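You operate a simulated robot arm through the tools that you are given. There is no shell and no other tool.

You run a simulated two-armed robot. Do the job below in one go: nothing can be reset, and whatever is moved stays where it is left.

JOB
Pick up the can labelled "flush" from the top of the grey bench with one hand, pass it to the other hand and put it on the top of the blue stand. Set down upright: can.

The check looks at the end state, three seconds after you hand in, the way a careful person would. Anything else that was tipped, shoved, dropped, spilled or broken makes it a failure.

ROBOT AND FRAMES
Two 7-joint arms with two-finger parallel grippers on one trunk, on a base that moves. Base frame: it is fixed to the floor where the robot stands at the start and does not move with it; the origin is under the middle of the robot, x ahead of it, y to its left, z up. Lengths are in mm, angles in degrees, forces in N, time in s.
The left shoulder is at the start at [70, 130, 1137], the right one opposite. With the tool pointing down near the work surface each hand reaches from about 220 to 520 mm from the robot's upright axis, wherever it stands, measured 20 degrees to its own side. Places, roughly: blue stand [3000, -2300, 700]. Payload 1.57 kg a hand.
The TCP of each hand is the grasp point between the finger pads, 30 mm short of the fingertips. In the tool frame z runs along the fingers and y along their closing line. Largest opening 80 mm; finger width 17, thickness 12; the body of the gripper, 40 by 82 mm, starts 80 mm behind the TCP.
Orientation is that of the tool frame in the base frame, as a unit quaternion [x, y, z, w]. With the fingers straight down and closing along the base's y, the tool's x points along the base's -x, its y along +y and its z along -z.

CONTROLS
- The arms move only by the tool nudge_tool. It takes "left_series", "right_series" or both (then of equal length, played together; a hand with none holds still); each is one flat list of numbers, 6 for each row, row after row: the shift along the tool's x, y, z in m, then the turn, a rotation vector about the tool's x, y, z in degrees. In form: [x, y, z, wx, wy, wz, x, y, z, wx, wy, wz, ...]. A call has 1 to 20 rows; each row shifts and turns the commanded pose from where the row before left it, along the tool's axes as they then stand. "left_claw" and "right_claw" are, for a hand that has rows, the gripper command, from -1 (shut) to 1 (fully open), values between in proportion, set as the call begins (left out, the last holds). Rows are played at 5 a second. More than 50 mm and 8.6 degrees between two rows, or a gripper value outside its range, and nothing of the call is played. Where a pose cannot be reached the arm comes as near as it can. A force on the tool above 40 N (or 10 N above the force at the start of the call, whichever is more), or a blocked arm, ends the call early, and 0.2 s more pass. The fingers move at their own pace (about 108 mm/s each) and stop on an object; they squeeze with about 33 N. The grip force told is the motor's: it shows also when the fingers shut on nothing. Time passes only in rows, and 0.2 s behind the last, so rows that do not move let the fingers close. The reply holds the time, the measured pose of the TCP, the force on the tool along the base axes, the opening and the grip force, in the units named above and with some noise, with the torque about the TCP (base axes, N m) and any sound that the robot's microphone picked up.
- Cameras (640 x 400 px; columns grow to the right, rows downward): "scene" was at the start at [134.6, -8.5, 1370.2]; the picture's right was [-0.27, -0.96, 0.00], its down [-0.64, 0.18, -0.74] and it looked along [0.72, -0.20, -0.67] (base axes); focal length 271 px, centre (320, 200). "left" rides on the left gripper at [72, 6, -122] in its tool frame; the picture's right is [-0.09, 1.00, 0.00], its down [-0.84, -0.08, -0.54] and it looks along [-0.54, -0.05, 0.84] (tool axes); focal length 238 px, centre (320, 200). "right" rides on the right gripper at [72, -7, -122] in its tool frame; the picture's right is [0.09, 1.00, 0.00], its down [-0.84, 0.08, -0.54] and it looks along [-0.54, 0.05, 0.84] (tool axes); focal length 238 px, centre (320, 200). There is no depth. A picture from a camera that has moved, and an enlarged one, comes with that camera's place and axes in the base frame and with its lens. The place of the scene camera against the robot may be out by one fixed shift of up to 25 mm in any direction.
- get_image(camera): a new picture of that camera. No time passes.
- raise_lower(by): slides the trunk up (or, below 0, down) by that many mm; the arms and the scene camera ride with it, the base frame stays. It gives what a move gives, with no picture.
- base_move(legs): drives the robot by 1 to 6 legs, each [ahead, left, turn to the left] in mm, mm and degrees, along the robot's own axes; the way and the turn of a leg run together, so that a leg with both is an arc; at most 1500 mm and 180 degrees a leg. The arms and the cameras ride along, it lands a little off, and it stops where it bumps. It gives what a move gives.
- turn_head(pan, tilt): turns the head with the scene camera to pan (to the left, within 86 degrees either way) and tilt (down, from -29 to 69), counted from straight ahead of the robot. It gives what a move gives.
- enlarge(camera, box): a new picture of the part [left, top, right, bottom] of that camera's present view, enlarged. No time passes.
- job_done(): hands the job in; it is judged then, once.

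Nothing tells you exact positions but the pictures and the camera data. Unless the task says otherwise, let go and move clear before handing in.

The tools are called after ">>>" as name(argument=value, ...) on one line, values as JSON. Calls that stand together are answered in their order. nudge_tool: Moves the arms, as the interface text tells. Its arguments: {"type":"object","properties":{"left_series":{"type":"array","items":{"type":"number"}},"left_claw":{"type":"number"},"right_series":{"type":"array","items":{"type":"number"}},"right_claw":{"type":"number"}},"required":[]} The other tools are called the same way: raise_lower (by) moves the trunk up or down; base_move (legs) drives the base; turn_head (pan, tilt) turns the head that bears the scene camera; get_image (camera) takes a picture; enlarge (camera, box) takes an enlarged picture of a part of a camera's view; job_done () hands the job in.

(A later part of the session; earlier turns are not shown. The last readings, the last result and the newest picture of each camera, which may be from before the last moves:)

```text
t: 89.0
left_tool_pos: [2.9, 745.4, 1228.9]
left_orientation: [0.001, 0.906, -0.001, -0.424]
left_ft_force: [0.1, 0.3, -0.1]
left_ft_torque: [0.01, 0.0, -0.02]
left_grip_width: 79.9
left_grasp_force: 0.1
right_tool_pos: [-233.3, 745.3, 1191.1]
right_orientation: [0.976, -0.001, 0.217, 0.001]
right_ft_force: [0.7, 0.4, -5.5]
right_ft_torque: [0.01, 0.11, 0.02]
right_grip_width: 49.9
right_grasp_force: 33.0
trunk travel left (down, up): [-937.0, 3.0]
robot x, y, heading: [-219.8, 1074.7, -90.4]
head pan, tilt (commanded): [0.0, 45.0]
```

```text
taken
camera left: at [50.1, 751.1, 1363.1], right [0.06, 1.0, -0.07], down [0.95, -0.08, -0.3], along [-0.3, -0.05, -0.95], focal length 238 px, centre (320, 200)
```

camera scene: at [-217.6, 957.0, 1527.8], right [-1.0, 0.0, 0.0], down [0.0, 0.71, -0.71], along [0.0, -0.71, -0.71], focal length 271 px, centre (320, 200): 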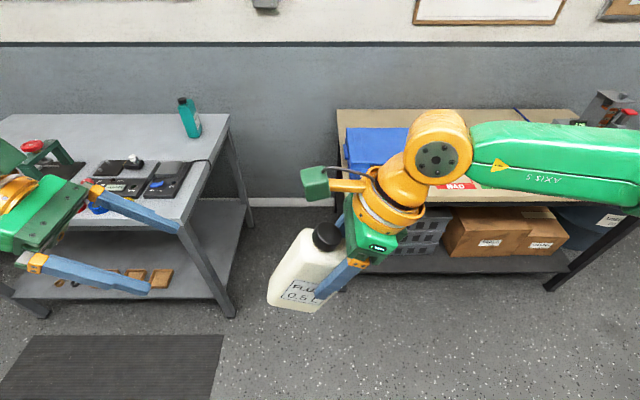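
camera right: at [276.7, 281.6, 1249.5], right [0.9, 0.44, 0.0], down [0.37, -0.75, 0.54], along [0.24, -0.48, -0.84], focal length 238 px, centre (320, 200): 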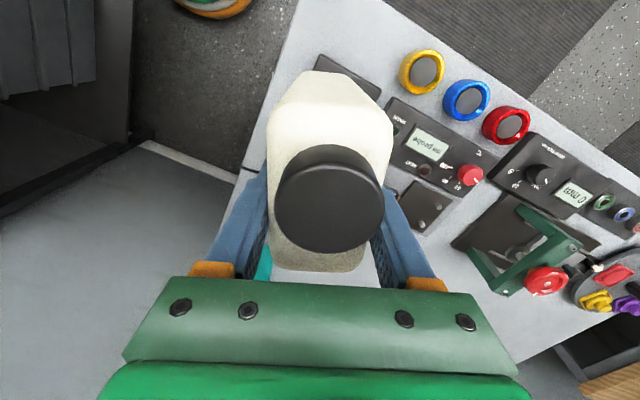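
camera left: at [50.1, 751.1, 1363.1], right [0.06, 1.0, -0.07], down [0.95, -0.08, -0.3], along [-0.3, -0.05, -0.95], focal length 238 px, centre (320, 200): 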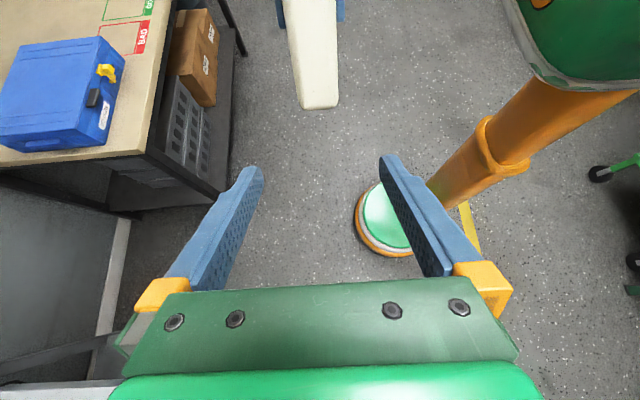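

The left hand is lined up with the can's plane. I move it to the pre-grasp point about 120 mm back along its own axis and check.

>>> nudge_tool(left_series=[0.01026, -0.0003, 0.01792, 0, 0, 0, 0.01026, -0.0003, 0.01792, 0, 0, 0, 0.01026, -0.0003, 0.01792, 0, 0, 0, 0.01026, -0.0003, 0.01792, 0, 0, 0, 0.01026, -0.0003, 0.01792, 0, 0, 0])

>>> get_image(camera="scene")

>>> get_image(camera="left")

>>> get_image(camera="right")

```text
t: 90.2
left_tool_pos: [-100.5, 744.6, 1210.8]
left_orientation: [0.001, 0.906, 0.0, -0.422]
left_ft_force: [-0.4, 0.0, 0.0]
left_ft_torque: [0.01, 0.01, 0.0]
left_grip_width: 79.9
left_grasp_force: 0.1
right_tool_pos: [-235.1, 745.9, 1189.6]
right_orientation: [0.976, -0.001, 0.217, 0.0]
right_ft_force: [-0.1, 0.0, -6.5]
right_ft_torque: [-0.01, 0.17, -0.02]
right_grip_width: 49.8
right_grasp_force: 33.1
trunk travel left (down, up): [-937.0, 3.0]
robot x, y, heading: [-222.8, 1073.7, -90.3]
head pan, tilt (commanded): [0.0, 45.0]
```

```text
taken
camera scene: at [-219.1, 956.5, 1527.7], right [-1.0, 0.0, 0.0], down [0.0, 0.71, -0.71], along [0.0, -0.71, -0.71], focal length 271 px, centre (320, 200)
```

scene: 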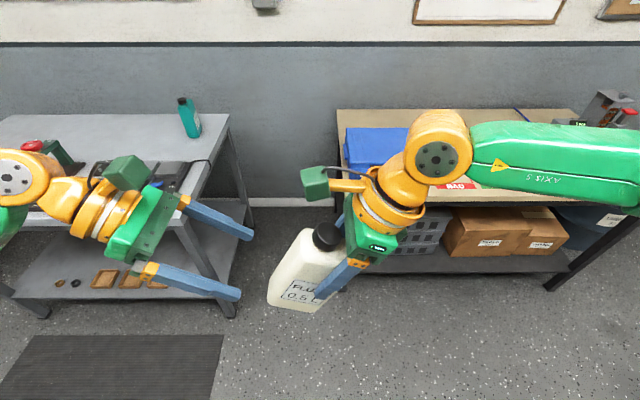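

```text
taken
camera left: at [-53.7, 749.5, 1345.0], right [0.06, 1.0, -0.07], down [0.95, -0.08, -0.29], along [-0.3, -0.05, -0.95], focal length 238 px, centre (320, 200)
```

left: 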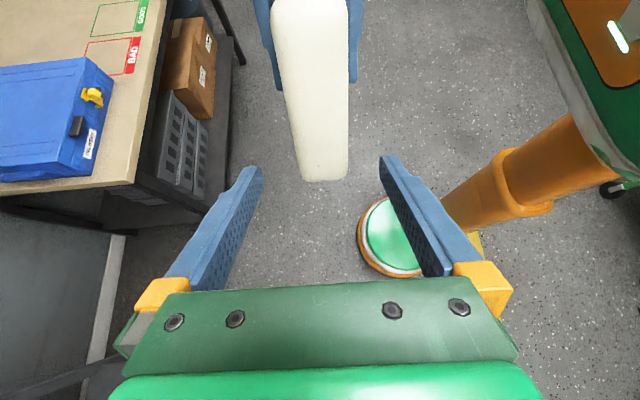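

```text
taken
camera right: at [-221.8, 751.2, 1331.8], right [0.08, -1.0, 0.04], down [-0.99, -0.07, 0.14], along [-0.13, -0.05, -0.99], focal length 238 px, centre (320, 200)
```

right: 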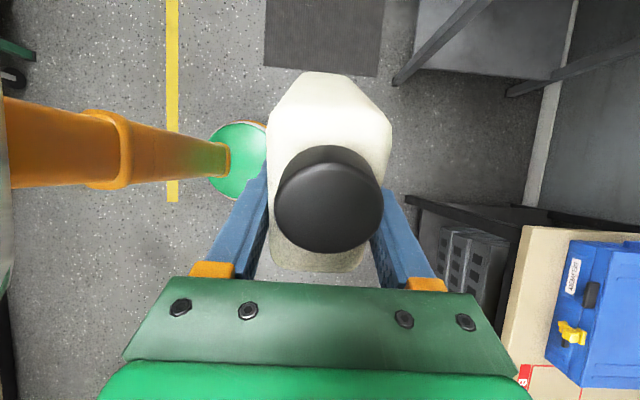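

Lined up: the left fingers point at the can's lower half, well below the right fingertips. I advance halfway, check, then go in.

>>> nudge_tool(left_series=[0, 0.0004, 0.015, 0, 0, 0, 0, 0.0004, 0.015, 0, 0, 0, 0, 0, 0.015, 0, 0, 0, 0, 0, 0.015, 0, 0, 0])

>>> get_image(camera="left")

>>> get_image(camera="scene")

```text
t: 91.2
left_tool_pos: [-145.7, 744.8, 1172.7]
left_orientation: [0.002, 0.906, 0.0, -0.424]
left_ft_force: [-0.6, -0.2, -0.3]
left_ft_torque: [0.0, -0.01, 0.01]
left_grip_width: 80.0
left_grasp_force: 0.1
right_tool_pos: [-234.5, 744.9, 1190.3]
right_orientation: [0.976, -0.002, 0.217, 0.0]
right_ft_force: [-0.5, 0.1, -5.6]
right_ft_torque: [0.0, 0.15, -0.01]
right_grip_width: 50.0
right_grasp_force: 32.3
trunk travel left (down, up): [-937.0, 3.0]
robot x, y, heading: [-224.1, 1071.9, -90.0]
head pan, tilt (commanded): [0.0, 45.0]
```

```text
taken
camera left: at [-98.3, 750.1, 1306.5], right [0.06, 1.0, -0.07], down [0.95, -0.08, -0.29], along [-0.3, -0.05, -0.95], focal length 238 px, centre (320, 200)
```

left: 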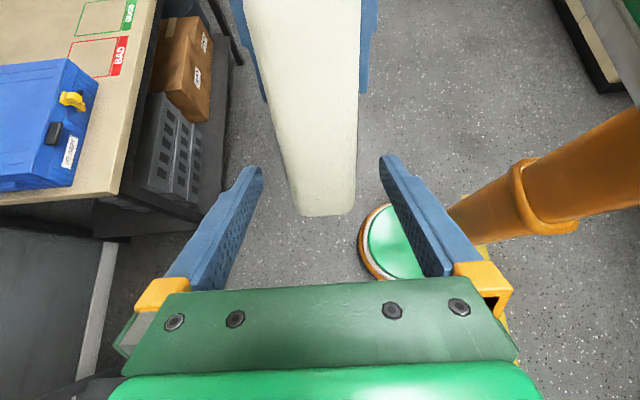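

```text
taken
camera scene: at [-218.4, 956.8, 1527.8], right [-1.0, 0.0, 0.0], down [0.0, 0.71, -0.71], along [0.0, -0.71, -0.71], focal length 271 px, centre (320, 200)
```

scene: 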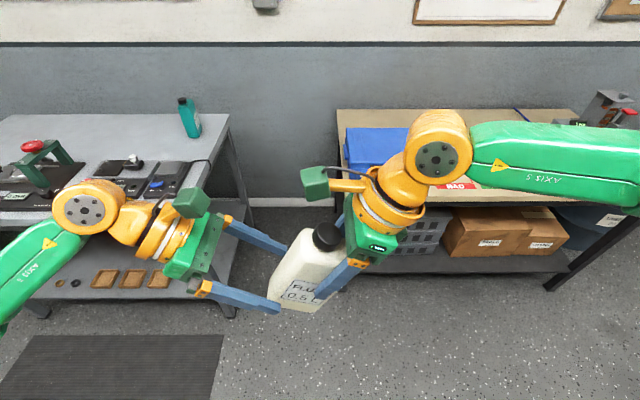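

Good clearance on both sides of the can. I advance the remaining 59 mm and look again before closing.

>>> nudge_tool(left_series=[0, 0.0001, 0.0149, 0, 0, 0, 0, 0.0001, 0.0149, 0, 0, 0, 0, 0, 0.0149, 0, 0, 0, 0, 0, 0.0149, 0, 0, 0])

>>> get_image(camera="left")

>>> enlarge(camera="scene", box=[150, 120, 470, 340])

```text
t: 92.2
left_tool_pos: [-190.8, 743.6, 1134.3]
left_orientation: [0.001, 0.906, 0.0, -0.424]
left_ft_force: [-0.2, 0.1, -0.2]
left_ft_torque: [0.0, 0.02, -0.02]
left_grip_width: 79.8
left_grasp_force: 0.1
right_tool_pos: [-233.3, 744.6, 1190.5]
right_orientation: [0.976, -0.001, 0.218, 0.0]
right_ft_force: [-0.4, 0.0, -5.5]
right_ft_torque: [0.04, 0.12, 0.01]
right_grip_width: 49.8
right_grasp_force: 33.3
trunk travel left (down, up): [-937.0, 3.0]
robot x, y, heading: [-222.3, 1077.1, -90.0]
head pan, tilt (commanded): [0.0, 45.0]
```

```text
taken
camera left: at [-144.6, 750.4, 1268.3], right [0.06, 1.0, -0.07], down [0.95, -0.08, -0.29], along [-0.3, -0.05, -0.95], focal length 238 px, centre (320, 200)
```

left: 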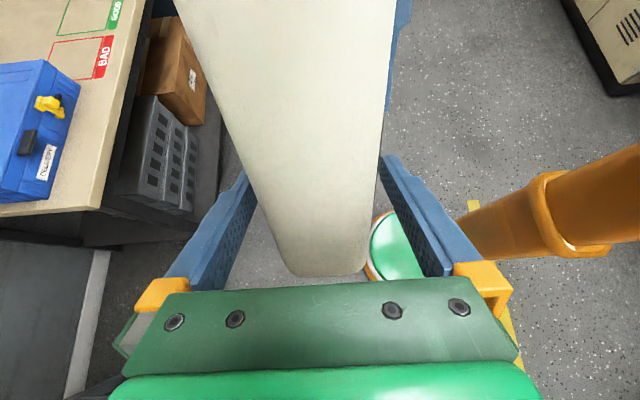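

```text
1.82 times, centred on (310, 230) of scene
camera zoom: at [-218.6, 956.7, 1527.7], right [-1.0, 0.0, 0.0], down [0.0, 0.71, -0.71], along [0.0, -0.71, -0.71], focal length 493 px, centre (338, 146)
```

zoom: 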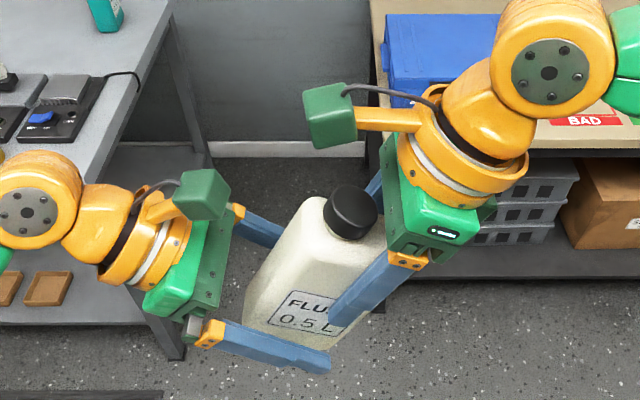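

Both hands are clear of each other, cameras too. I close the left gripper on the can's lower half while the right still holds.

>>> nudge_tool(left_series=[0, 0.0007, 0, 0, 0, 0, 0, 0, 0, 0, 0, 0, 0, 0, 0, 0, 0, 0, 0, 0, 0, 0, 0, 0, 0, 0, 0, 0, 0, 0], left_claw=-1)

>>> get_image(camera="left")

>>> enlarge(camera="scene", box=[150, 120, 470, 340])

```text
t: 93.3
left_tool_pos: [-191.2, 745.2, 1134.3]
left_orientation: [0.001, 0.906, -0.001, -0.423]
left_ft_force: [-6.1, -11.3, 0.3]
left_ft_torque: [0.6, -0.7, 0.07]
left_grip_width: 49.9
left_grasp_force: 33.3
right_tool_pos: [-233.3, 745.6, 1190.2]
right_orientation: [0.976, -0.002, 0.218, 0.001]
right_ft_force: [7.1, 12.0, -2.8]
right_ft_torque: [-0.01, 0.32, 0.42]
right_grip_width: 49.8
right_grasp_force: 33.0
trunk travel left (down, up): [-937.0, 3.0]
robot x, y, heading: [-222.2, 1076.8, -90.1]
head pan, tilt (commanded): [0.0, 45.0]
```

```text
taken
camera left: at [-144.2, 751.3, 1268.2], right [0.06, 1.0, -0.07], down [0.95, -0.08, -0.29], along [-0.3, -0.05, -0.95], focal length 238 px, centre (320, 200)
```

left: 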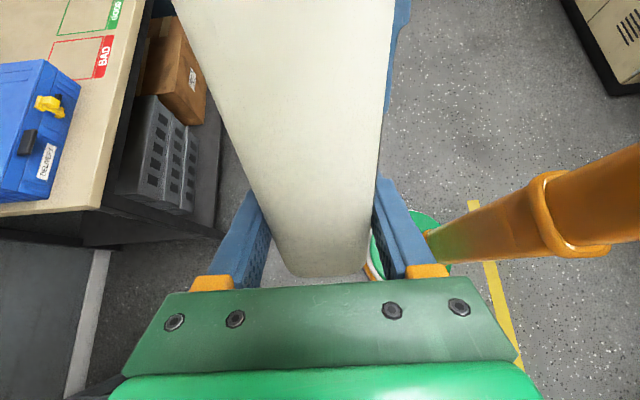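

```text
1.82 times, centred on (310, 230) of scene
camera zoom: at [-218.2, 957.0, 1527.8], right [-1.0, 0.0, 0.0], down [0.0, 0.71, -0.71], along [0.0, -0.71, -0.71], focal length 493 px, centre (338, 146)
```

zoom: 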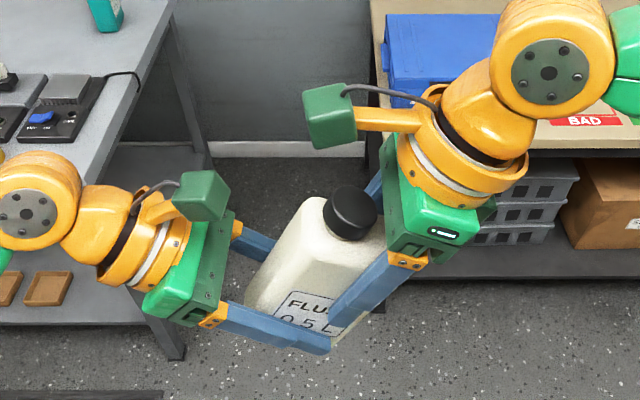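

Both hands hold the can (left 33 N). Now I open the right hand and check that the can stays in the left.

>>> nudge_tool(right_series=[0, 0, 0, 0, 0, 0, 0, 0, 0, 0, 0, 0, 0, 0, 0, 0, 0, 0, 0, 0, 0, 0, 0, 0], right_claw=1)

>>> enlarge(camera="scene", box=[150, 120, 470, 340])

>>> get_image(camera="right")

```text
t: 94.3
left_tool_pos: [-191.4, 744.8, 1133.3]
left_orientation: [0.001, 0.906, 0.0, -0.422]
left_ft_force: [0.0, -0.6, -0.5]
left_ft_torque: [-0.01, -0.09, 0.01]
left_grip_width: 49.5
left_grasp_force: 33.2
right_tool_pos: [-234.4, 744.6, 1190.2]
right_orientation: [0.976, -0.001, 0.217, 0.001]
right_ft_force: [-0.2, -0.6, -0.3]
right_ft_torque: [-0.03, -0.04, 0.01]
right_grip_width: 79.9
right_grasp_force: 0.1
trunk travel left (down, up): [-937.0, 3.0]
robot x, y, heading: [-226.9, 1075.2, -90.3]
head pan, tilt (commanded): [0.0, 45.0]
```

```text
1.82 times, centred on (310, 230) of scene
camera zoom: at [-218.2, 957.0, 1527.8], right [-1.0, 0.0, 0.0], down [0.0, 0.71, -0.71], along [0.0, -0.71, -0.71], focal length 493 px, centre (338, 146)
```

zoom: 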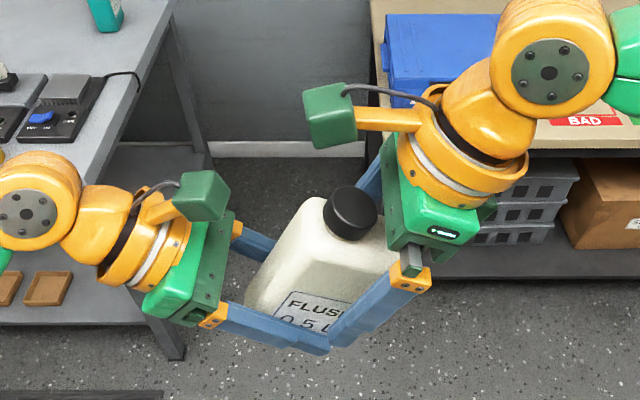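

```text
taken
camera right: at [-221.0, 751.5, 1332.0], right [0.08, -1.0, 0.04], down [-0.99, -0.07, 0.14], along [-0.13, -0.05, -0.99], focal length 238 px, centre (320, 200)
```

right: 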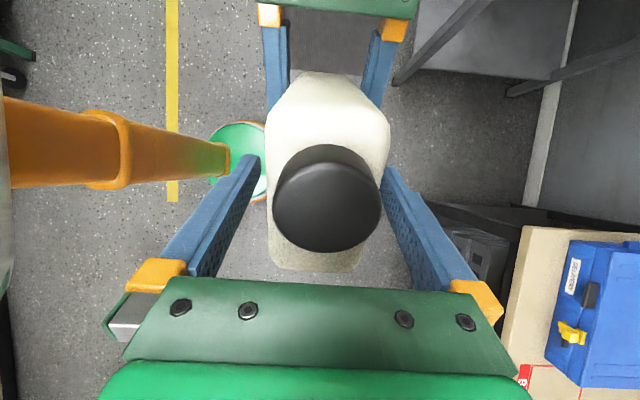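

The right hand is open and the can stays in the left. I take one still row to re-read forces, then retract the right hand along its axis.

>>> nudge_tool(right_series=[0, 0, -0.01, 0, 0, 0, 0, 0, -0.015, 0, 0, 0, 0, 0, -0.015, 0, 0, 0])

>>> get_image(camera="scene")

```text
t: 95.2
left_tool_pos: [-191.4, 745.5, 1133.2]
left_orientation: [0.002, 0.907, 0.0, -0.422]
left_ft_force: [-0.3, 0.5, 0.3]
left_ft_torque: [0.02, -0.09, 0.01]
left_grip_width: 50.1
left_grasp_force: 32.7
right_tool_pos: [-250.4, 746.4, 1227.2]
right_orientation: [0.976, -0.001, 0.216, 0.002]
right_ft_force: [-0.6, 0.5, 0.1]
right_ft_torque: [-0.02, 0.03, -0.01]
right_grip_width: 80.1
right_grasp_force: 0.1
trunk travel left (down, up): [-937.0, 3.0]
robot x, y, heading: [-221.2, 1072.4, -90.4]
head pan, tilt (commanded): [0.0, 45.0]
```

```text
taken
camera scene: at [-218.3, 957.5, 1527.8], right [-1.0, 0.0, 0.0], down [0.0, 0.71, -0.71], along [0.0, -0.71, -0.71], focal length 271 px, centre (320, 200)
```

scene: 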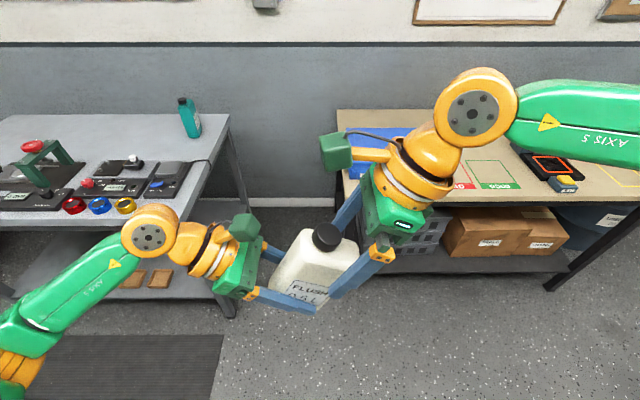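

The can stays in the left hand while the right withdraws. I retract the right hand further and check the can's pose in the left hand.

>>> nudge_tool(right_series=[0, 0, -0.02, 0, 0, 0, 0, 0, -0.02, 0, 0, 0, 0, 0, -0.02, 0, 0, 0, 0, 0, -0.02, 0, 0, 0, 0, 0, -0.02, 0, 0, 0, -0.02, 0, 0, 0, 0, 0, -0.02, 0, 0, 0, 0, 0, -0.02, 0, 0, 0, 0, 0, -0.02, 0, 0, 0, 0, 0])

>>> get_image(camera="scene")

>>> get_image(camera="left")

>>> get_image(camera="right")

```text
t: 97.2
left_tool_pos: [-192.6, 745.2, 1134.0]
left_orientation: [0.002, 0.906, 0.0, -0.423]
left_ft_force: [-0.9, -0.1, -0.9]
left_ft_torque: [0.0, -0.12, 0.0]
left_grip_width: 49.9
left_grasp_force: 33.2
right_tool_pos: [-366.7, 746.4, 1283.2]
right_orientation: [0.976, -0.002, 0.217, 0.001]
right_ft_force: [0.5, -0.7, 0.6]
right_ft_torque: [0.02, 0.0, 0.01]
right_grip_width: 80.1
right_grasp_force: 0.0
trunk travel left (down, up): [-937.0, 3.0]
robot x, y, heading: [-222.4, 1074.7, -90.1]
head pan, tilt (commanded): [0.0, 45.0]
```

```text
taken
camera scene: at [-219.2, 957.2, 1527.8], right [-1.0, 0.0, 0.0], down [0.0, 0.71, -0.71], along [0.0, -0.71, -0.71], focal length 271 px, centre (320, 200)
```

scene: 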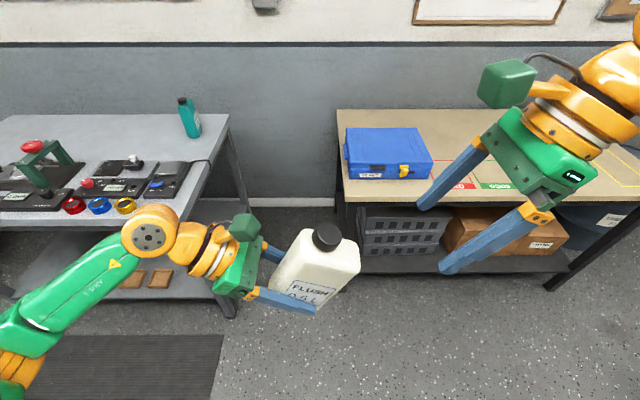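

```text
taken
camera left: at [-145.0, 751.6, 1268.3], right [0.06, 1.0, -0.07], down [0.95, -0.08, -0.29], along [-0.3, -0.05, -0.95], focal length 238 px, centre (320, 200)
```

left: 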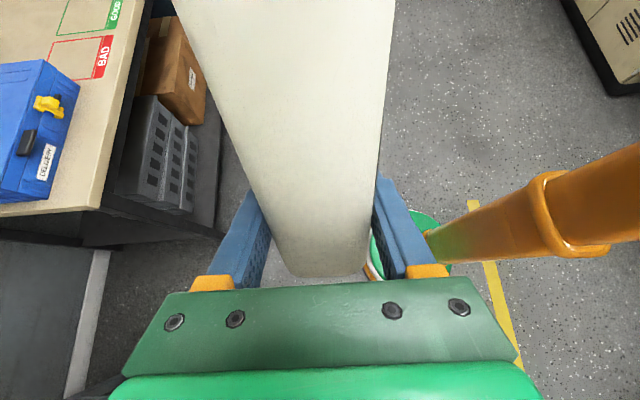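

```text
taken
camera right: at [-353.9, 752.9, 1424.7], right [0.08, -1.0, 0.04], down [-0.99, -0.07, 0.14], along [-0.13, -0.05, -0.99], focal length 238 px, centre (320, 200)
```

right: 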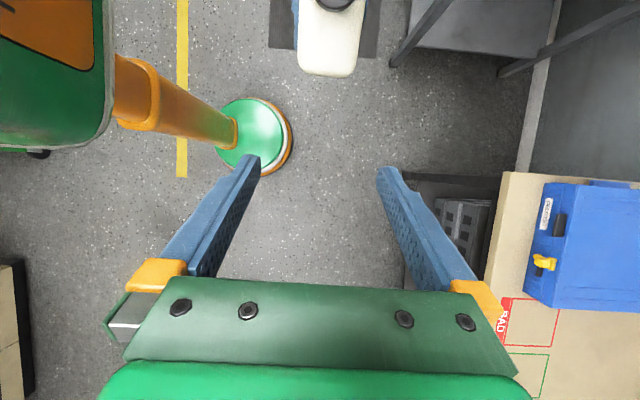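

The hand-over is done and the can sits firmly in the left hand. Now I roll the left hand so the can is upright again.

>>> nudge_tool(left_series=[0, 0, 0, 0, 6.25, 0, 0, 0, 0, 0, 6.25, 0, 0, 0, 0, 0, 6.25, 0, 0, 0, 0, 0, 6.25, 0])

>>> get_image(camera="scene")

```text
t: 98.2
left_tool_pos: [-190.6, 746.5, 1134.7]
left_orientation: [0.002, 0.792, 0.0, -0.61]
left_ft_force: [0.7, -0.1, -5.8]
left_ft_torque: [0.0, -0.02, -0.01]
left_grip_width: 50.0
left_grasp_force: 33.2
right_tool_pos: [-364.6, 745.8, 1283.0]
right_orientation: [0.976, -0.001, 0.218, -0.001]
right_ft_force: [0.2, 0.8, -0.2]
right_ft_torque: [0.0, -0.04, 0.01]
right_grip_width: 80.0
right_grasp_force: 0.0
trunk travel left (down, up): [-937.0, 3.0]
robot x, y, heading: [-223.3, 1074.0, -90.1]
head pan, tilt (commanded): [0.0, 45.0]
```

```text
taken
camera scene: at [-217.9, 957.0, 1527.8], right [-1.0, 0.0, 0.0], down [0.0, 0.71, -0.71], along [0.0, -0.71, -0.71], focal length 271 px, centre (320, 200)
```

scene: 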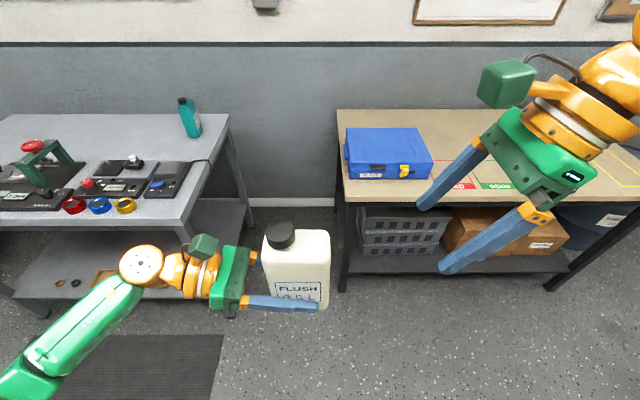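

The can is upright in the left hand, bottom near z = 1090. Next I drive along the aisle towards the doorway; first half of the way, then look again.

>>> base_move(legs=[[0, -1300, 0]])

>>> turn_head(pan=-45, tilt=20)

>>> get_image(camera="scene")

```text
t: 104.6
left_tool_pos: [-1474.1, 747.1, 1134.0]
left_orientation: [0.0, 0.792, -0.001, -0.61]
left_ft_force: [0.3, 0.5, -5.6]
left_ft_torque: [0.0, -0.03, 0.01]
left_grip_width: 49.9
left_grasp_force: 32.8
right_tool_pos: [-1647.9, 745.9, 1282.6]
right_orientation: [0.976, 0.002, 0.217, -0.001]
right_ft_force: [0.3, 0.4, 0.0]
right_ft_torque: [0.0, 0.03, 0.0]
right_grip_width: 80.0
right_grasp_force: 0.1
trunk travel left (down, up): [-937.0, 3.0]
robot x, y, heading: [-1508.7, 1077.2, -90.1]
head pan, tilt (commanded): [0.0, 45.0]
```

```text
t: 105.7
left_tool_pos: [-1476.0, 747.3, 1134.2]
left_orientation: [-0.001, 0.793, -0.002, -0.609]
left_ft_force: [0.4, 0.1, -6.3]
left_ft_torque: [0.02, 0.0, 0.0]
left_grip_width: 50.1
left_grasp_force: 32.8
right_tool_pos: [-1648.6, 746.6, 1282.6]
right_orientation: [0.976, 0.001, 0.218, 0.001]
right_ft_force: [-0.4, 0.9, 0.0]
right_ft_torque: [-0.04, -0.01, 0.01]
right_grip_width: 80.1
right_grasp_force: 0.0
trunk travel left (down, up): [-937.0, 3.0]
robot x, y, heading: [-1503.2, 1076.3, -89.6]
head pan, tilt (commanded): [-45.0, 20.0]
```

```text
taken
camera scene: at [-1568.2, 973.3, 1566.4], right [-0.71, 0.71, 0.0], down [0.24, 0.24, -0.94], along [-0.66, -0.67, -0.34], focal length 271 px, centre (320, 200)
```

scene: 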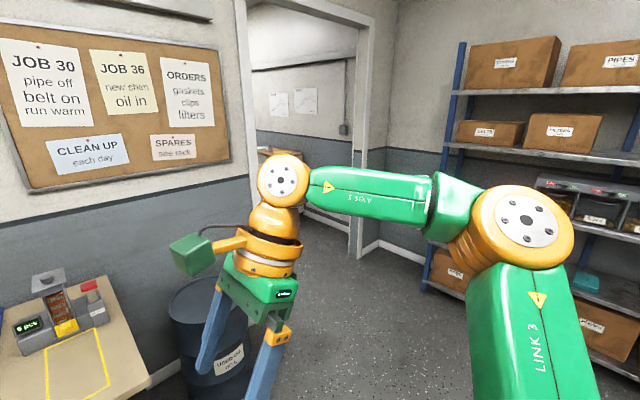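

The doorway is clear beyond a barrel standing by the table's end. I drive on to be in front of the doorway and look straight at it.

>>> base_move(legs=[[0, -1300, 0]])

>>> turn_head(pan=0, tilt=20)

>>> get_image(camera="scene")

```text
t: 112.2
left_tool_pos: [-2767.9, 739.9, 1134.3]
left_orientation: [-0.003, 0.793, -0.003, -0.609]
left_ft_force: [0.6, 0.7, -4.4]
left_ft_torque: [-0.03, -0.04, -0.02]
left_grip_width: 49.8
left_grasp_force: 32.8
right_tool_pos: [-2941.9, 738.8, 1283.1]
right_orientation: [0.976, 0.006, 0.216, -0.001]
right_ft_force: [-0.4, -0.3, 0.4]
right_ft_torque: [0.0, 0.01, -0.02]
right_grip_width: 80.1
right_grasp_force: 0.1
trunk travel left (down, up): [-937.0, 3.0]
robot x, y, heading: [-2804.0, 1067.3, -89.4]
head pan, tilt (commanded): [-45.0, 20.0]
```

```text
t: 113.4
left_tool_pos: [-2769.1, 739.4, 1134.0]
left_orientation: [-0.004, 0.793, -0.004, -0.609]
left_ft_force: [0.1, -0.6, -5.6]
left_ft_torque: [-0.01, 0.02, 0.0]
left_grip_width: 50.1
left_grasp_force: 32.5
right_tool_pos: [-2942.7, 736.5, 1282.5]
right_orientation: [0.976, 0.005, 0.218, 0.0]
right_ft_force: [-0.5, -0.6, -0.3]
right_ft_torque: [-0.02, -0.01, 0.02]
right_grip_width: 80.4
right_grasp_force: 0.0
trunk travel left (down, up): [-937.0, 3.0]
robot x, y, heading: [-2804.7, 1066.8, -89.4]
head pan, tilt (commanded): [0.0, 20.0]
```

```text
taken
camera scene: at [-2798.3, 938.1, 1566.4], right [-1.0, -0.01, 0.0], down [0.0, 0.34, -0.94], along [0.01, -0.94, -0.34], focal length 271 px, centre (320, 200)
```

scene: 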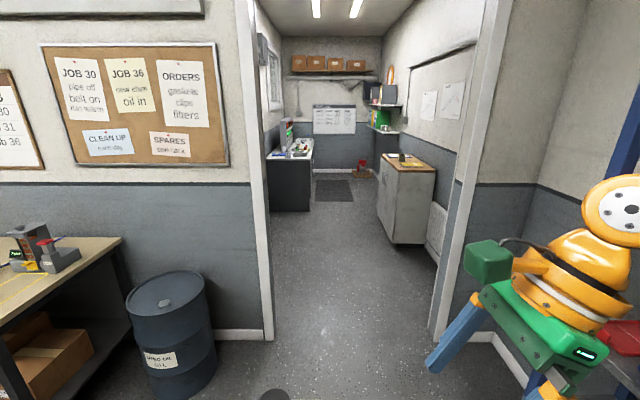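

Beyond the doorway (about 1.15 m wide, centre near x = -3013) is a further room running away from me. I centre on the doorway and drive up to it.

>>> base_move(legs=[[0, -205, -0.6], [1000, 0, 0]])

>>> get_image(camera="scene")

```text
t: 119.8
left_tool_pos: [-2969.1, -266.7, 1134.6]
left_orientation: [-0.003, 0.793, -0.004, -0.609]
left_ft_force: [0.2, -0.4, -5.6]
left_ft_torque: [-0.01, -0.01, -0.03]
left_grip_width: 50.2
left_grasp_force: 32.6
right_tool_pos: [-3143.2, -268.5, 1284.2]
right_orientation: [0.976, 0.004, 0.218, 0.0]
right_ft_force: [-0.1, 0.0, -1.0]
right_ft_torque: [-0.01, -0.01, 0.0]
right_grip_width: 80.2
right_grasp_force: 0.1
trunk travel left (down, up): [-937.0, 3.0]
robot x, y, heading: [-3007.2, 59.9, -89.5]
head pan, tilt (commanded): [0.0, 20.0]
```

```text
taken
camera scene: at [-2998.7, -68.1, 1566.6], right [-1.0, -0.01, 0.0], down [0.0, 0.34, -0.94], along [0.01, -0.94, -0.34], focal length 271 px, centre (320, 200)
```

scene: 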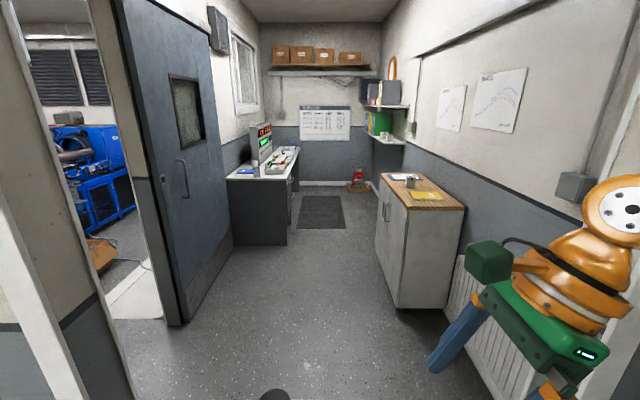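

Inside there is another opening on the left with an open door leaf, leading to a room with a blue machine. I drive through this doorway and look to the left.

>>> base_move(legs=[[900, 0, 0]])

>>> turn_head(pan=60, tilt=20)

>>> get_image(camera="scene")

```text
t: 124.5
left_tool_pos: [-2956.5, -1159.8, 1134.2]
left_orientation: [-0.005, 0.793, -0.005, -0.609]
left_ft_force: [0.1, 0.1, -5.4]
left_ft_torque: [0.02, -0.03, 0.0]
left_grip_width: 49.9
left_grasp_force: 33.1
right_tool_pos: [-3130.1, -1162.7, 1284.6]
right_orientation: [0.976, 0.009, 0.218, -0.001]
right_ft_force: [-0.8, -1.3, 0.0]
right_ft_torque: [0.0, 0.02, 0.0]
right_grip_width: 80.1
right_grasp_force: 0.1
trunk travel left (down, up): [-937.0, 3.0]
robot x, y, heading: [-2993.2, -830.7, -89.2]
head pan, tilt (commanded): [0.0, 20.0]
```

```text
t: 125.8
left_tool_pos: [-2956.4, -1160.7, 1134.2]
left_orientation: [-0.006, 0.793, -0.005, -0.609]
left_ft_force: [-0.5, 0.6, -6.8]
left_ft_torque: [0.0, -0.03, -0.05]
left_grip_width: 49.9
left_grasp_force: 33.0
right_tool_pos: [-3130.5, -1163.5, 1283.8]
right_orientation: [0.976, 0.008, 0.218, 0.0]
right_ft_force: [-0.3, 0.3, -0.1]
right_ft_torque: [-0.01, 0.0, 0.01]
right_grip_width: 80.0
right_grasp_force: 0.1
trunk travel left (down, up): [-937.0, 3.0]
robot x, y, heading: [-2997.5, -835.6, -89.2]
head pan, tilt (commanded): [60.0, 20.0]
```

```text
taken
camera scene: at [-2907.4, -914.7, 1566.5], right [-0.49, -0.87, 0.0], down [-0.3, 0.17, -0.94], along [0.82, -0.46, -0.34], focal length 271 px, centre (320, 200)
```

scene: 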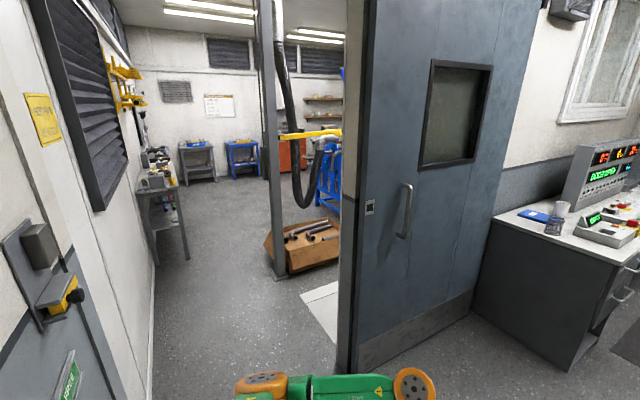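

I can see the blue stand at the far end of the next room, beside a grey one. The free lane is narrow, so I'll go sideways (facing the wall, moving left), which keeps my width to about 0.6 m.

>>> base_move(legs=[[215, 0, -0.8], [0, 900, 0]])

>>> turn_head(pan=80, tilt=25)

>>> get_image(camera="scene")

```text
t: 131.8
left_tool_pos: [-2056.3, -1370.8, 1134.2]
left_orientation: [-0.004, 0.794, -0.004, -0.608]
left_ft_force: [-0.3, 0.4, -5.9]
left_ft_torque: [-0.02, -0.01, 0.01]
left_grip_width: 49.9
left_grasp_force: 33.7
right_tool_pos: [-2228.5, -1373.3, 1282.9]
right_orientation: [0.976, 0.005, 0.218, 0.0]
right_ft_force: [-0.3, -0.1, 0.2]
right_ft_torque: [0.01, -0.01, -0.01]
right_grip_width: 80.1
right_grasp_force: 0.2
trunk travel left (down, up): [-937.0, 3.0]
robot x, y, heading: [-2091.5, -1039.9, -89.5]
head pan, tilt (commanded): [60.0, 20.0]
```

```text
t: 132.7
left_tool_pos: [-2054.1, -1371.4, 1134.6]
left_orientation: [-0.005, 0.793, -0.005, -0.609]
left_ft_force: [0.0, 0.0, -6.1]
left_ft_torque: [0.0, 0.02, 0.0]
left_grip_width: 50.1
left_grasp_force: 32.9
right_tool_pos: [-2228.2, -1373.4, 1283.8]
right_orientation: [0.976, 0.007, 0.218, 0.0]
right_ft_force: [1.0, -0.5, -0.2]
right_ft_torque: [0.02, -0.02, -0.05]
right_grip_width: 79.8
right_grasp_force: 0.0
trunk travel left (down, up): [-937.0, 3.0]
robot x, y, heading: [-2087.7, -1043.9, -89.3]
head pan, tilt (commanded): [80.0, 25.0]
```

```text
taken
camera scene: at [-1994.3, -1094.2, 1558.4], right [-0.16, -0.99, 0.0], down [-0.42, 0.07, -0.91], along [0.89, -0.15, -0.42], focal length 271 px, centre (320, 200)
```

scene: 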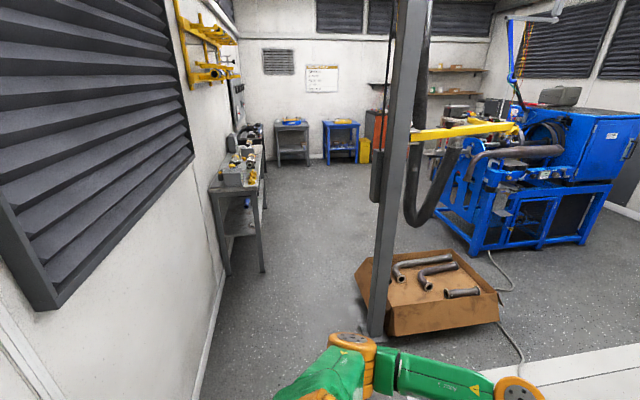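

The lane is clear: a column and crate on one side, a small table along the wall on the other. I move left past the column.

>>> base_move(legs=[[95, 1500, -0.5]])

>>> get_image(camera="scene")

```text
refused: leg 1 is longer than a leg can be; nothing moved
```

```text
taken
camera scene: at [-1994.3, -1094.2, 1558.4], right [-0.16, -0.99, 0.0], down [-0.42, 0.07, -0.91], along [0.89, -0.15, -0.42], focal length 271 px, centre (320, 200)
```

scene: 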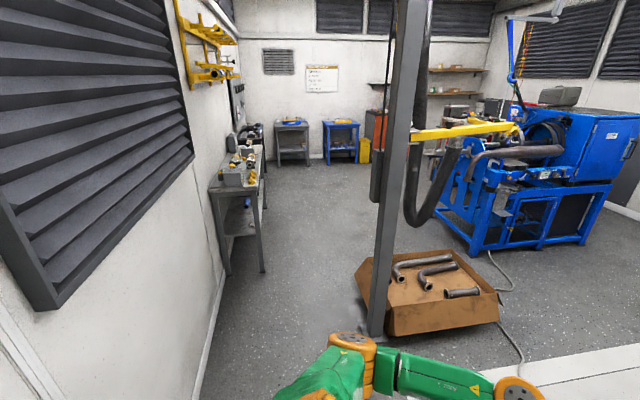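

The leg was slightly too long; I send it shorter.

>>> base_move(legs=[[85, 1350, -0.5]])

>>> get_image(camera="scene")

```text
t: 139.4
left_tool_pos: [-710.6, -1438.2, 1133.8]
left_orientation: [-0.006, 0.793, -0.006, -0.609]
left_ft_force: [-0.4, -0.1, -5.9]
left_ft_torque: [0.02, 0.0, -0.01]
left_grip_width: 49.7
left_grasp_force: 33.4
right_tool_pos: [-884.1, -1440.8, 1283.4]
right_orientation: [0.976, 0.007, 0.217, -0.001]
right_ft_force: [0.5, 0.3, -0.1]
right_ft_torque: [-0.03, 0.0, 0.03]
right_grip_width: 79.8
right_grasp_force: 0.0
trunk travel left (down, up): [-937.0, 3.0]
robot x, y, heading: [-746.0, -1110.6, -89.2]
head pan, tilt (commanded): [80.0, 25.0]
```

```text
taken
camera scene: at [-651.1, -1161.3, 1558.5], right [-0.16, -0.99, 0.0], down [-0.42, 0.07, -0.91], along [0.9, -0.14, -0.42], focal length 271 px, centre (320, 200)
```

scene: 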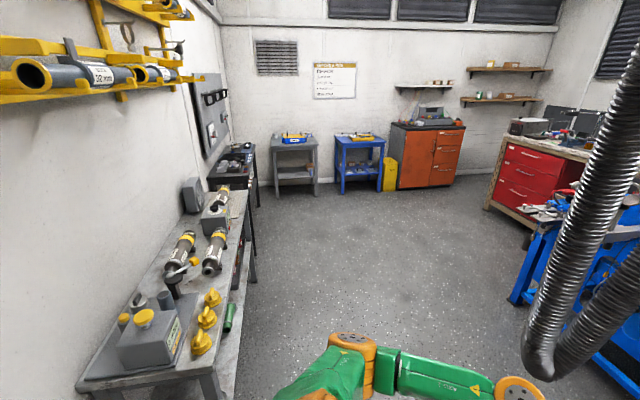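

The lane ahead is free; the table edge on my back side is near y = -965. I step ahead to y = -1300 and continue left past the table.

>>> base_move(legs=[[190, 0, -0.7], [0, 1400, 0], [0, 450, 0]])

>>> get_image(camera="scene")

```text
t: 140.7
left_tool_pos: [-710.1, -1547.5, 1131.7]
left_orientation: [0.006, 0.794, 0.011, -0.608]
left_ft_force: [-4.2, 6.0, -3.5]
left_ft_torque: [-0.03, 0.0, -0.27]
left_grip_width: 50.0
left_grasp_force: 32.5
right_tool_pos: [-884.2, -1558.3, 1283.1]
right_orientation: [0.976, 0.004, 0.216, -0.002]
right_ft_force: [0.5, -0.3, 0.5]
right_ft_torque: [0.08, 0.04, 0.04]
right_grip_width: 80.0
right_grasp_force: 0.1
trunk travel left (down, up): [-937.0, 3.0]
robot x, y, heading: [-746.8, -1226.0, -89.8]
head pan, tilt (commanded): [80.0, 25.0]
stopped in leg 1: the force on the tool passed its limit at 103 N (the readings are from after the stop); the commanded pose is now the measured one
```

```text
taken
camera scene: at [-647.7, -1280.7, 1558.1], right [-0.17, -0.99, 0.0], down [-0.42, 0.07, -0.91], along [0.89, -0.15, -0.42], focal length 271 px, centre (320, 200)
```

scene: 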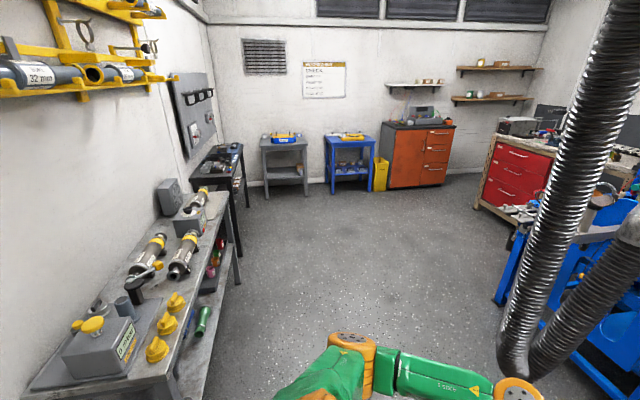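

I stepped ahead while still in front of the column and touched it with the left hand. I back off right away and check the can.

>>> get_image(camera="left")

>>> base_move(legs=[[-90, 0, 0]])

>>> turn_head(pan=0, tilt=40)

>>> get_image(camera="scene")

>>> get_image(camera="left")

```text
taken
camera left: at [-611.3, -1545.9, 1234.1], right [0.05, 1.0, -0.08], down [0.74, -0.09, -0.67], along [-0.67, -0.03, -0.74], focal length 238 px, centre (320, 200)
```

left: 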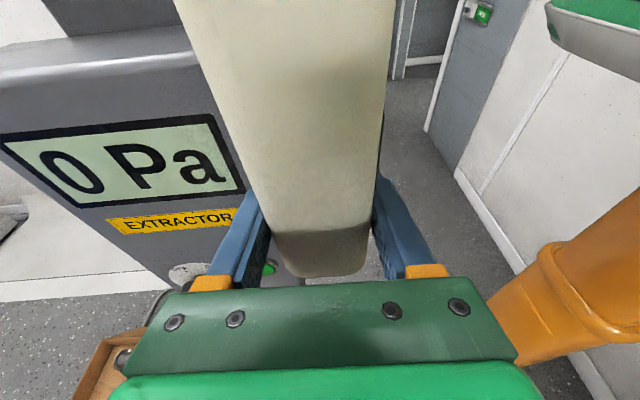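

```text
t: 141.8
left_tool_pos: [-711.7, -1466.3, 1130.2]
left_orientation: [0.003, 0.794, 0.012, -0.608]
left_ft_force: [0.0, -1.0, -5.6]
left_ft_torque: [0.03, 0.01, -0.04]
left_grip_width: 49.6
left_grasp_force: 33.1
right_tool_pos: [-884.9, -1475.6, 1279.8]
right_orientation: [0.976, 0.002, 0.218, -0.004]
right_ft_force: [-0.3, -1.1, -0.7]
right_ft_torque: [0.07, -0.06, 0.01]
right_grip_width: 79.9
right_grasp_force: 0.1
trunk travel left (down, up): [-937.0, 3.0]
robot x, y, heading: [-742.8, -1136.7, -89.5]
head pan, tilt (commanded): [80.0, 25.0]
```

```text
t: 143.3
left_tool_pos: [-711.2, -1458.3, 1132.9]
left_orientation: [0.006, 0.794, 0.009, -0.607]
left_ft_force: [-0.1, -0.3, -5.5]
left_ft_torque: [-0.02, -0.01, -0.01]
left_grip_width: 50.1
left_grasp_force: 32.4
right_tool_pos: [-885.5, -1465.9, 1283.3]
right_orientation: [0.976, 0.004, 0.218, 0.0]
right_ft_force: [-0.8, 0.0, 0.1]
right_ft_torque: [0.01, -0.01, -0.01]
right_grip_width: 80.2
right_grasp_force: 0.1
trunk travel left (down, up): [-937.0, 3.0]
robot x, y, heading: [-744.4, -1134.1, -89.4]
head pan, tilt (commanded): [0.0, 40.0]
```

```text
taken
camera scene: at [-740.1, -1257.3, 1535.1], right [-1.0, -0.01, 0.0], down [-0.01, 0.64, -0.77], along [0.01, -0.77, -0.64], focal length 271 px, centre (320, 200)
```

scene: 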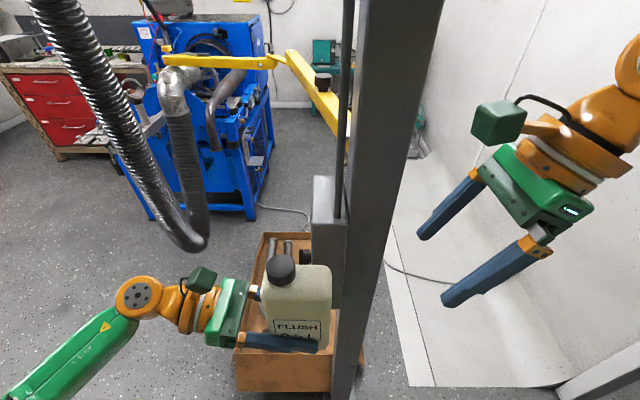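

```text
taken
camera left: at [-612.8, -1454.2, 1235.3], right [0.04, 1.0, -0.08], down [0.74, -0.09, -0.67], along [-0.67, -0.03, -0.74], focal length 238 px, centre (320, 200)
```

left: 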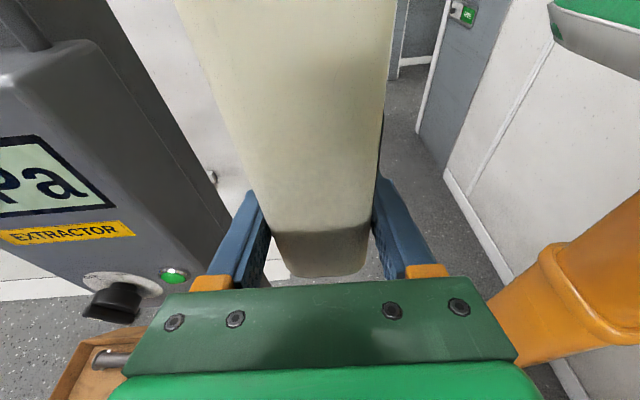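

The can has not shifted in the grip (same view as before) and the extractor box on the column looks intact. I move back a little, go left past the column first, and only then step away from the table.

>>> base_move(legs=[[-44, 0, -0.5], [0, 414, 0]])

>>> get_image(camera="scene")

>>> turn_head(pan=86, tilt=35)

>>> get_image(camera="scene")

```text
t: 146.3
left_tool_pos: [-303.8, -1413.2, 1132.6]
left_orientation: [0.008, 0.795, 0.011, -0.607]
left_ft_force: [0.3, 1.2, -5.8]
left_ft_torque: [-0.01, -0.02, 0.01]
left_grip_width: 49.7
left_grasp_force: 32.4
right_tool_pos: [-477.6, -1421.8, 1283.5]
right_orientation: [0.976, 0.0, 0.218, 0.0]
right_ft_force: [-0.3, -0.5, 0.5]
right_ft_torque: [-0.02, -0.01, 0.0]
right_grip_width: 80.1
right_grasp_force: 0.1
trunk travel left (down, up): [-937.0, 3.0]
robot x, y, heading: [-334.4, -1092.0, -90.1]
head pan, tilt (commanded): [0.0, 40.0]
```

```text
taken
camera scene: at [-331.4, -1214.0, 1535.0], right [-1.0, 0.0, 0.0], down [0.0, 0.64, -0.77], along [0.0, -0.77, -0.64], focal length 271 px, centre (320, 200)
```

scene: 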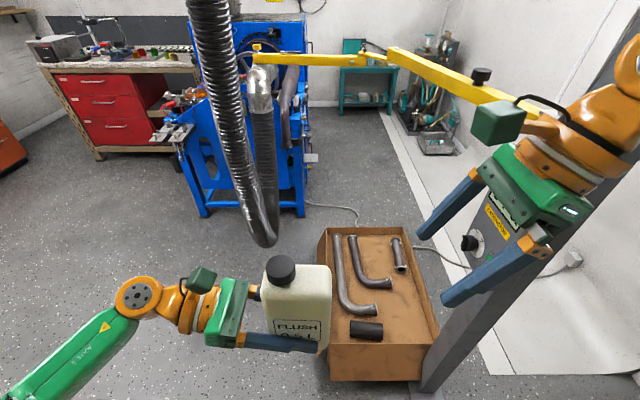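

```text
t: 147.9
left_tool_pos: [-302.8, -1414.1, 1132.4]
left_orientation: [0.01, 0.794, 0.012, -0.607]
left_ft_force: [-0.6, 0.5, -5.7]
left_ft_torque: [-0.01, -0.04, 0.02]
left_grip_width: 50.0
left_grasp_force: 33.1
right_tool_pos: [-474.9, -1421.7, 1282.8]
right_orientation: [0.976, 0.0, 0.217, 0.0]
right_ft_force: [-0.1, 0.0, 0.2]
right_ft_torque: [-0.01, -0.01, -0.03]
right_grip_width: 79.8
right_grasp_force: 0.0
trunk travel left (down, up): [-937.0, 3.0]
robot x, y, heading: [-333.4, -1091.2, -89.8]
head pan, tilt (commanded): [85.9, 35.0]
```

```text
taken
camera scene: at [-240.0, -1135.1, 1542.6], right [-0.07, -1.0, 0.0], down [-0.57, 0.04, -0.82], along [0.82, -0.06, -0.57], focal length 271 px, centre (320, 200)
```

scene: 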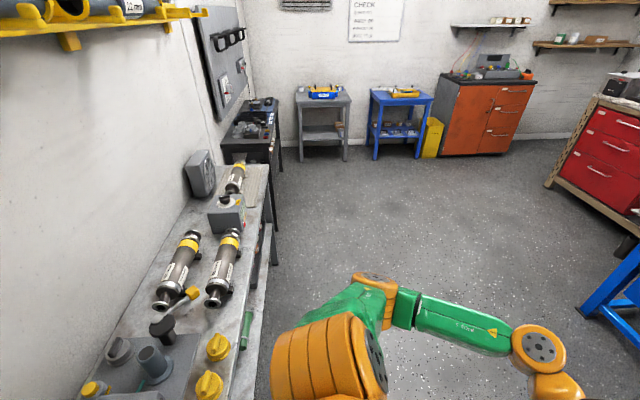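

Past the column now; the yellow boom and hose stay well beyond my hands. I step diagonally away from the table and go on along it.

>>> base_move(legs=[[150, 200, 0], [0, 1200, 0]])

>>> turn_head(pan=75, tilt=20)

>>> get_image(camera="scene")

```text
t: 155.4
left_tool_pos: [1095.6, -1571.4, 1133.8]
left_orientation: [0.012, 0.794, 0.014, -0.608]
left_ft_force: [0.2, 0.1, -6.2]
left_ft_torque: [0.04, -0.01, -0.01]
left_grip_width: 49.8
left_grasp_force: 32.9
right_tool_pos: [922.1, -1576.9, 1283.3]
right_orientation: [0.976, -0.005, 0.217, 0.001]
right_ft_force: [-0.9, -0.5, -0.4]
right_ft_torque: [0.01, -0.01, 0.04]
right_grip_width: 80.1
right_grasp_force: 0.0
trunk travel left (down, up): [-937.0, 3.0]
robot x, y, heading: [1070.4, -1248.9, -90.4]
head pan, tilt (commanded): [85.9, 35.0]
```

```text
t: 156.2
left_tool_pos: [1097.4, -1570.4, 1131.8]
left_orientation: [0.011, 0.794, 0.013, -0.607]
left_ft_force: [0.1, 0.7, -5.1]
left_ft_torque: [0.0, 0.0, 0.0]
left_grip_width: 50.2
left_grasp_force: 33.3
right_tool_pos: [922.3, -1577.4, 1283.2]
right_orientation: [0.976, -0.004, 0.217, 0.001]
right_ft_force: [-0.5, -0.1, 0.0]
right_ft_torque: [-0.01, 0.02, -0.02]
right_grip_width: 80.1
right_grasp_force: 0.1
trunk travel left (down, up): [-937.0, 3.0]
robot x, y, heading: [1069.1, -1249.7, -90.3]
head pan, tilt (commanded): [75.0, 20.0]
```

```text
taken
camera scene: at [1161.8, -1310.1, 1566.4], right [-0.27, -0.96, 0.0], down [-0.33, 0.09, -0.94], along [0.91, -0.25, -0.34], focal length 271 px, centre (320, 200)
```

scene: 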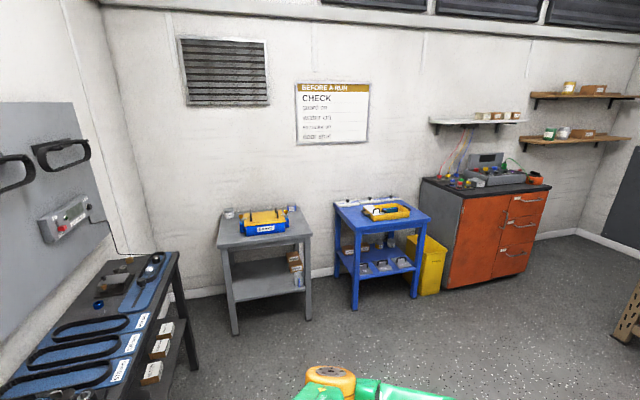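

The blue stand is ahead, with a yellow device and small bottles on its top. I enlarge to see the free space on it.

>>> enlarge(camera="scene", box=[310, 170, 450, 320])

```text
2.67 times, centred on (380, 245) of scene
camera zoom: at [1161.8, -1310.1, 1566.4], right [-0.27, -0.96, 0.0], down [-0.33, 0.09, -0.94], along [0.91, -0.25, -0.34], focal length 723 px, centre (160, 80)
```

zoom: 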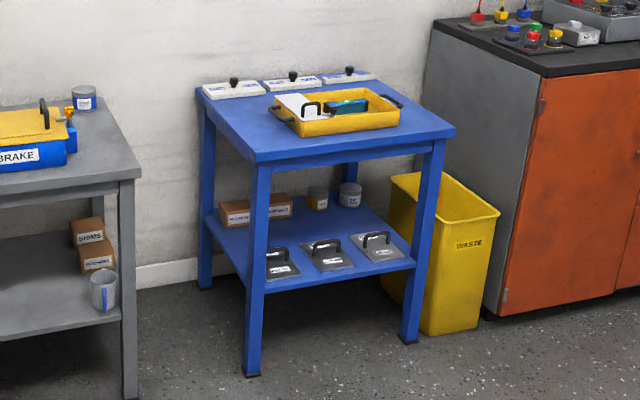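

The left strip of the blue top (about x 2800-3200, y -2030 to -2190) beside the yellow tray is free. I move into the open floor and turn to face the stand.

>>> base_move(legs=[[500, 0, 0], [0, 0, 90]])

>>> turn_head(pan=0, tilt=20)

>>> get_image(camera="scene")

```text
t: 163.0
left_tool_pos: [1388.5, -1719.7, 1132.5]
left_orientation: [-0.552, 0.571, -0.419, -0.44]
left_ft_force: [0.5, -0.3, -5.9]
left_ft_torque: [0.02, 0.01, 0.01]
left_grip_width: 50.0
left_grasp_force: 32.7
right_tool_pos: [1392.8, -1893.8, 1282.5]
right_orientation: [0.693, 0.687, 0.154, -0.153]
right_ft_force: [-0.6, 0.1, -0.5]
right_ft_torque: [0.0, -0.05, -0.04]
right_grip_width: 80.1
right_grasp_force: 0.0
trunk travel left (down, up): [-937.0, 3.0]
robot x, y, heading: [1068.3, -1749.1, -0.7]
head pan, tilt (commanded): [75.0, 20.0]
```

```text
t: 164.4
left_tool_pos: [1389.1, -1720.1, 1133.9]
left_orientation: [-0.553, 0.571, -0.419, -0.44]
left_ft_force: [0.0, 0.3, -5.2]
left_ft_torque: [-0.01, 0.01, 0.04]
left_grip_width: 49.6
left_grasp_force: 33.4
right_tool_pos: [1394.6, -1893.3, 1283.2]
right_orientation: [0.694, 0.687, 0.154, -0.152]
right_ft_force: [0.7, 0.1, -0.1]
right_ft_torque: [0.0, 0.01, 0.0]
right_grip_width: 80.0
right_grasp_force: 0.0
trunk travel left (down, up): [-937.0, 3.0]
robot x, y, heading: [1063.5, -1750.6, -0.3]
head pan, tilt (commanded): [0.0, 20.0]
```

```text
taken
camera scene: at [1214.1, -1734.2, 1566.4], right [-0.01, -1.0, 0.0], down [-0.34, 0.0, -0.94], along [0.94, -0.01, -0.34], focal length 271 px, centre (320, 200)
```

scene: 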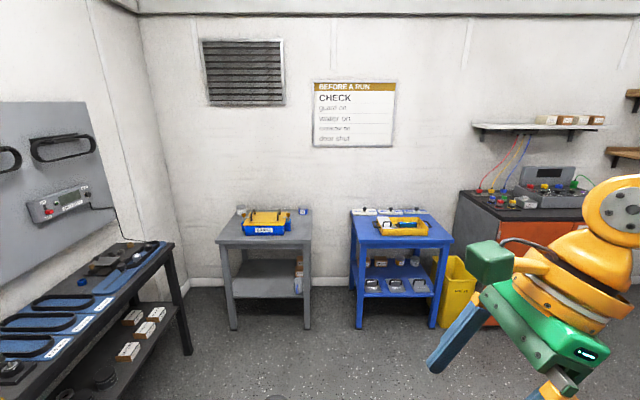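

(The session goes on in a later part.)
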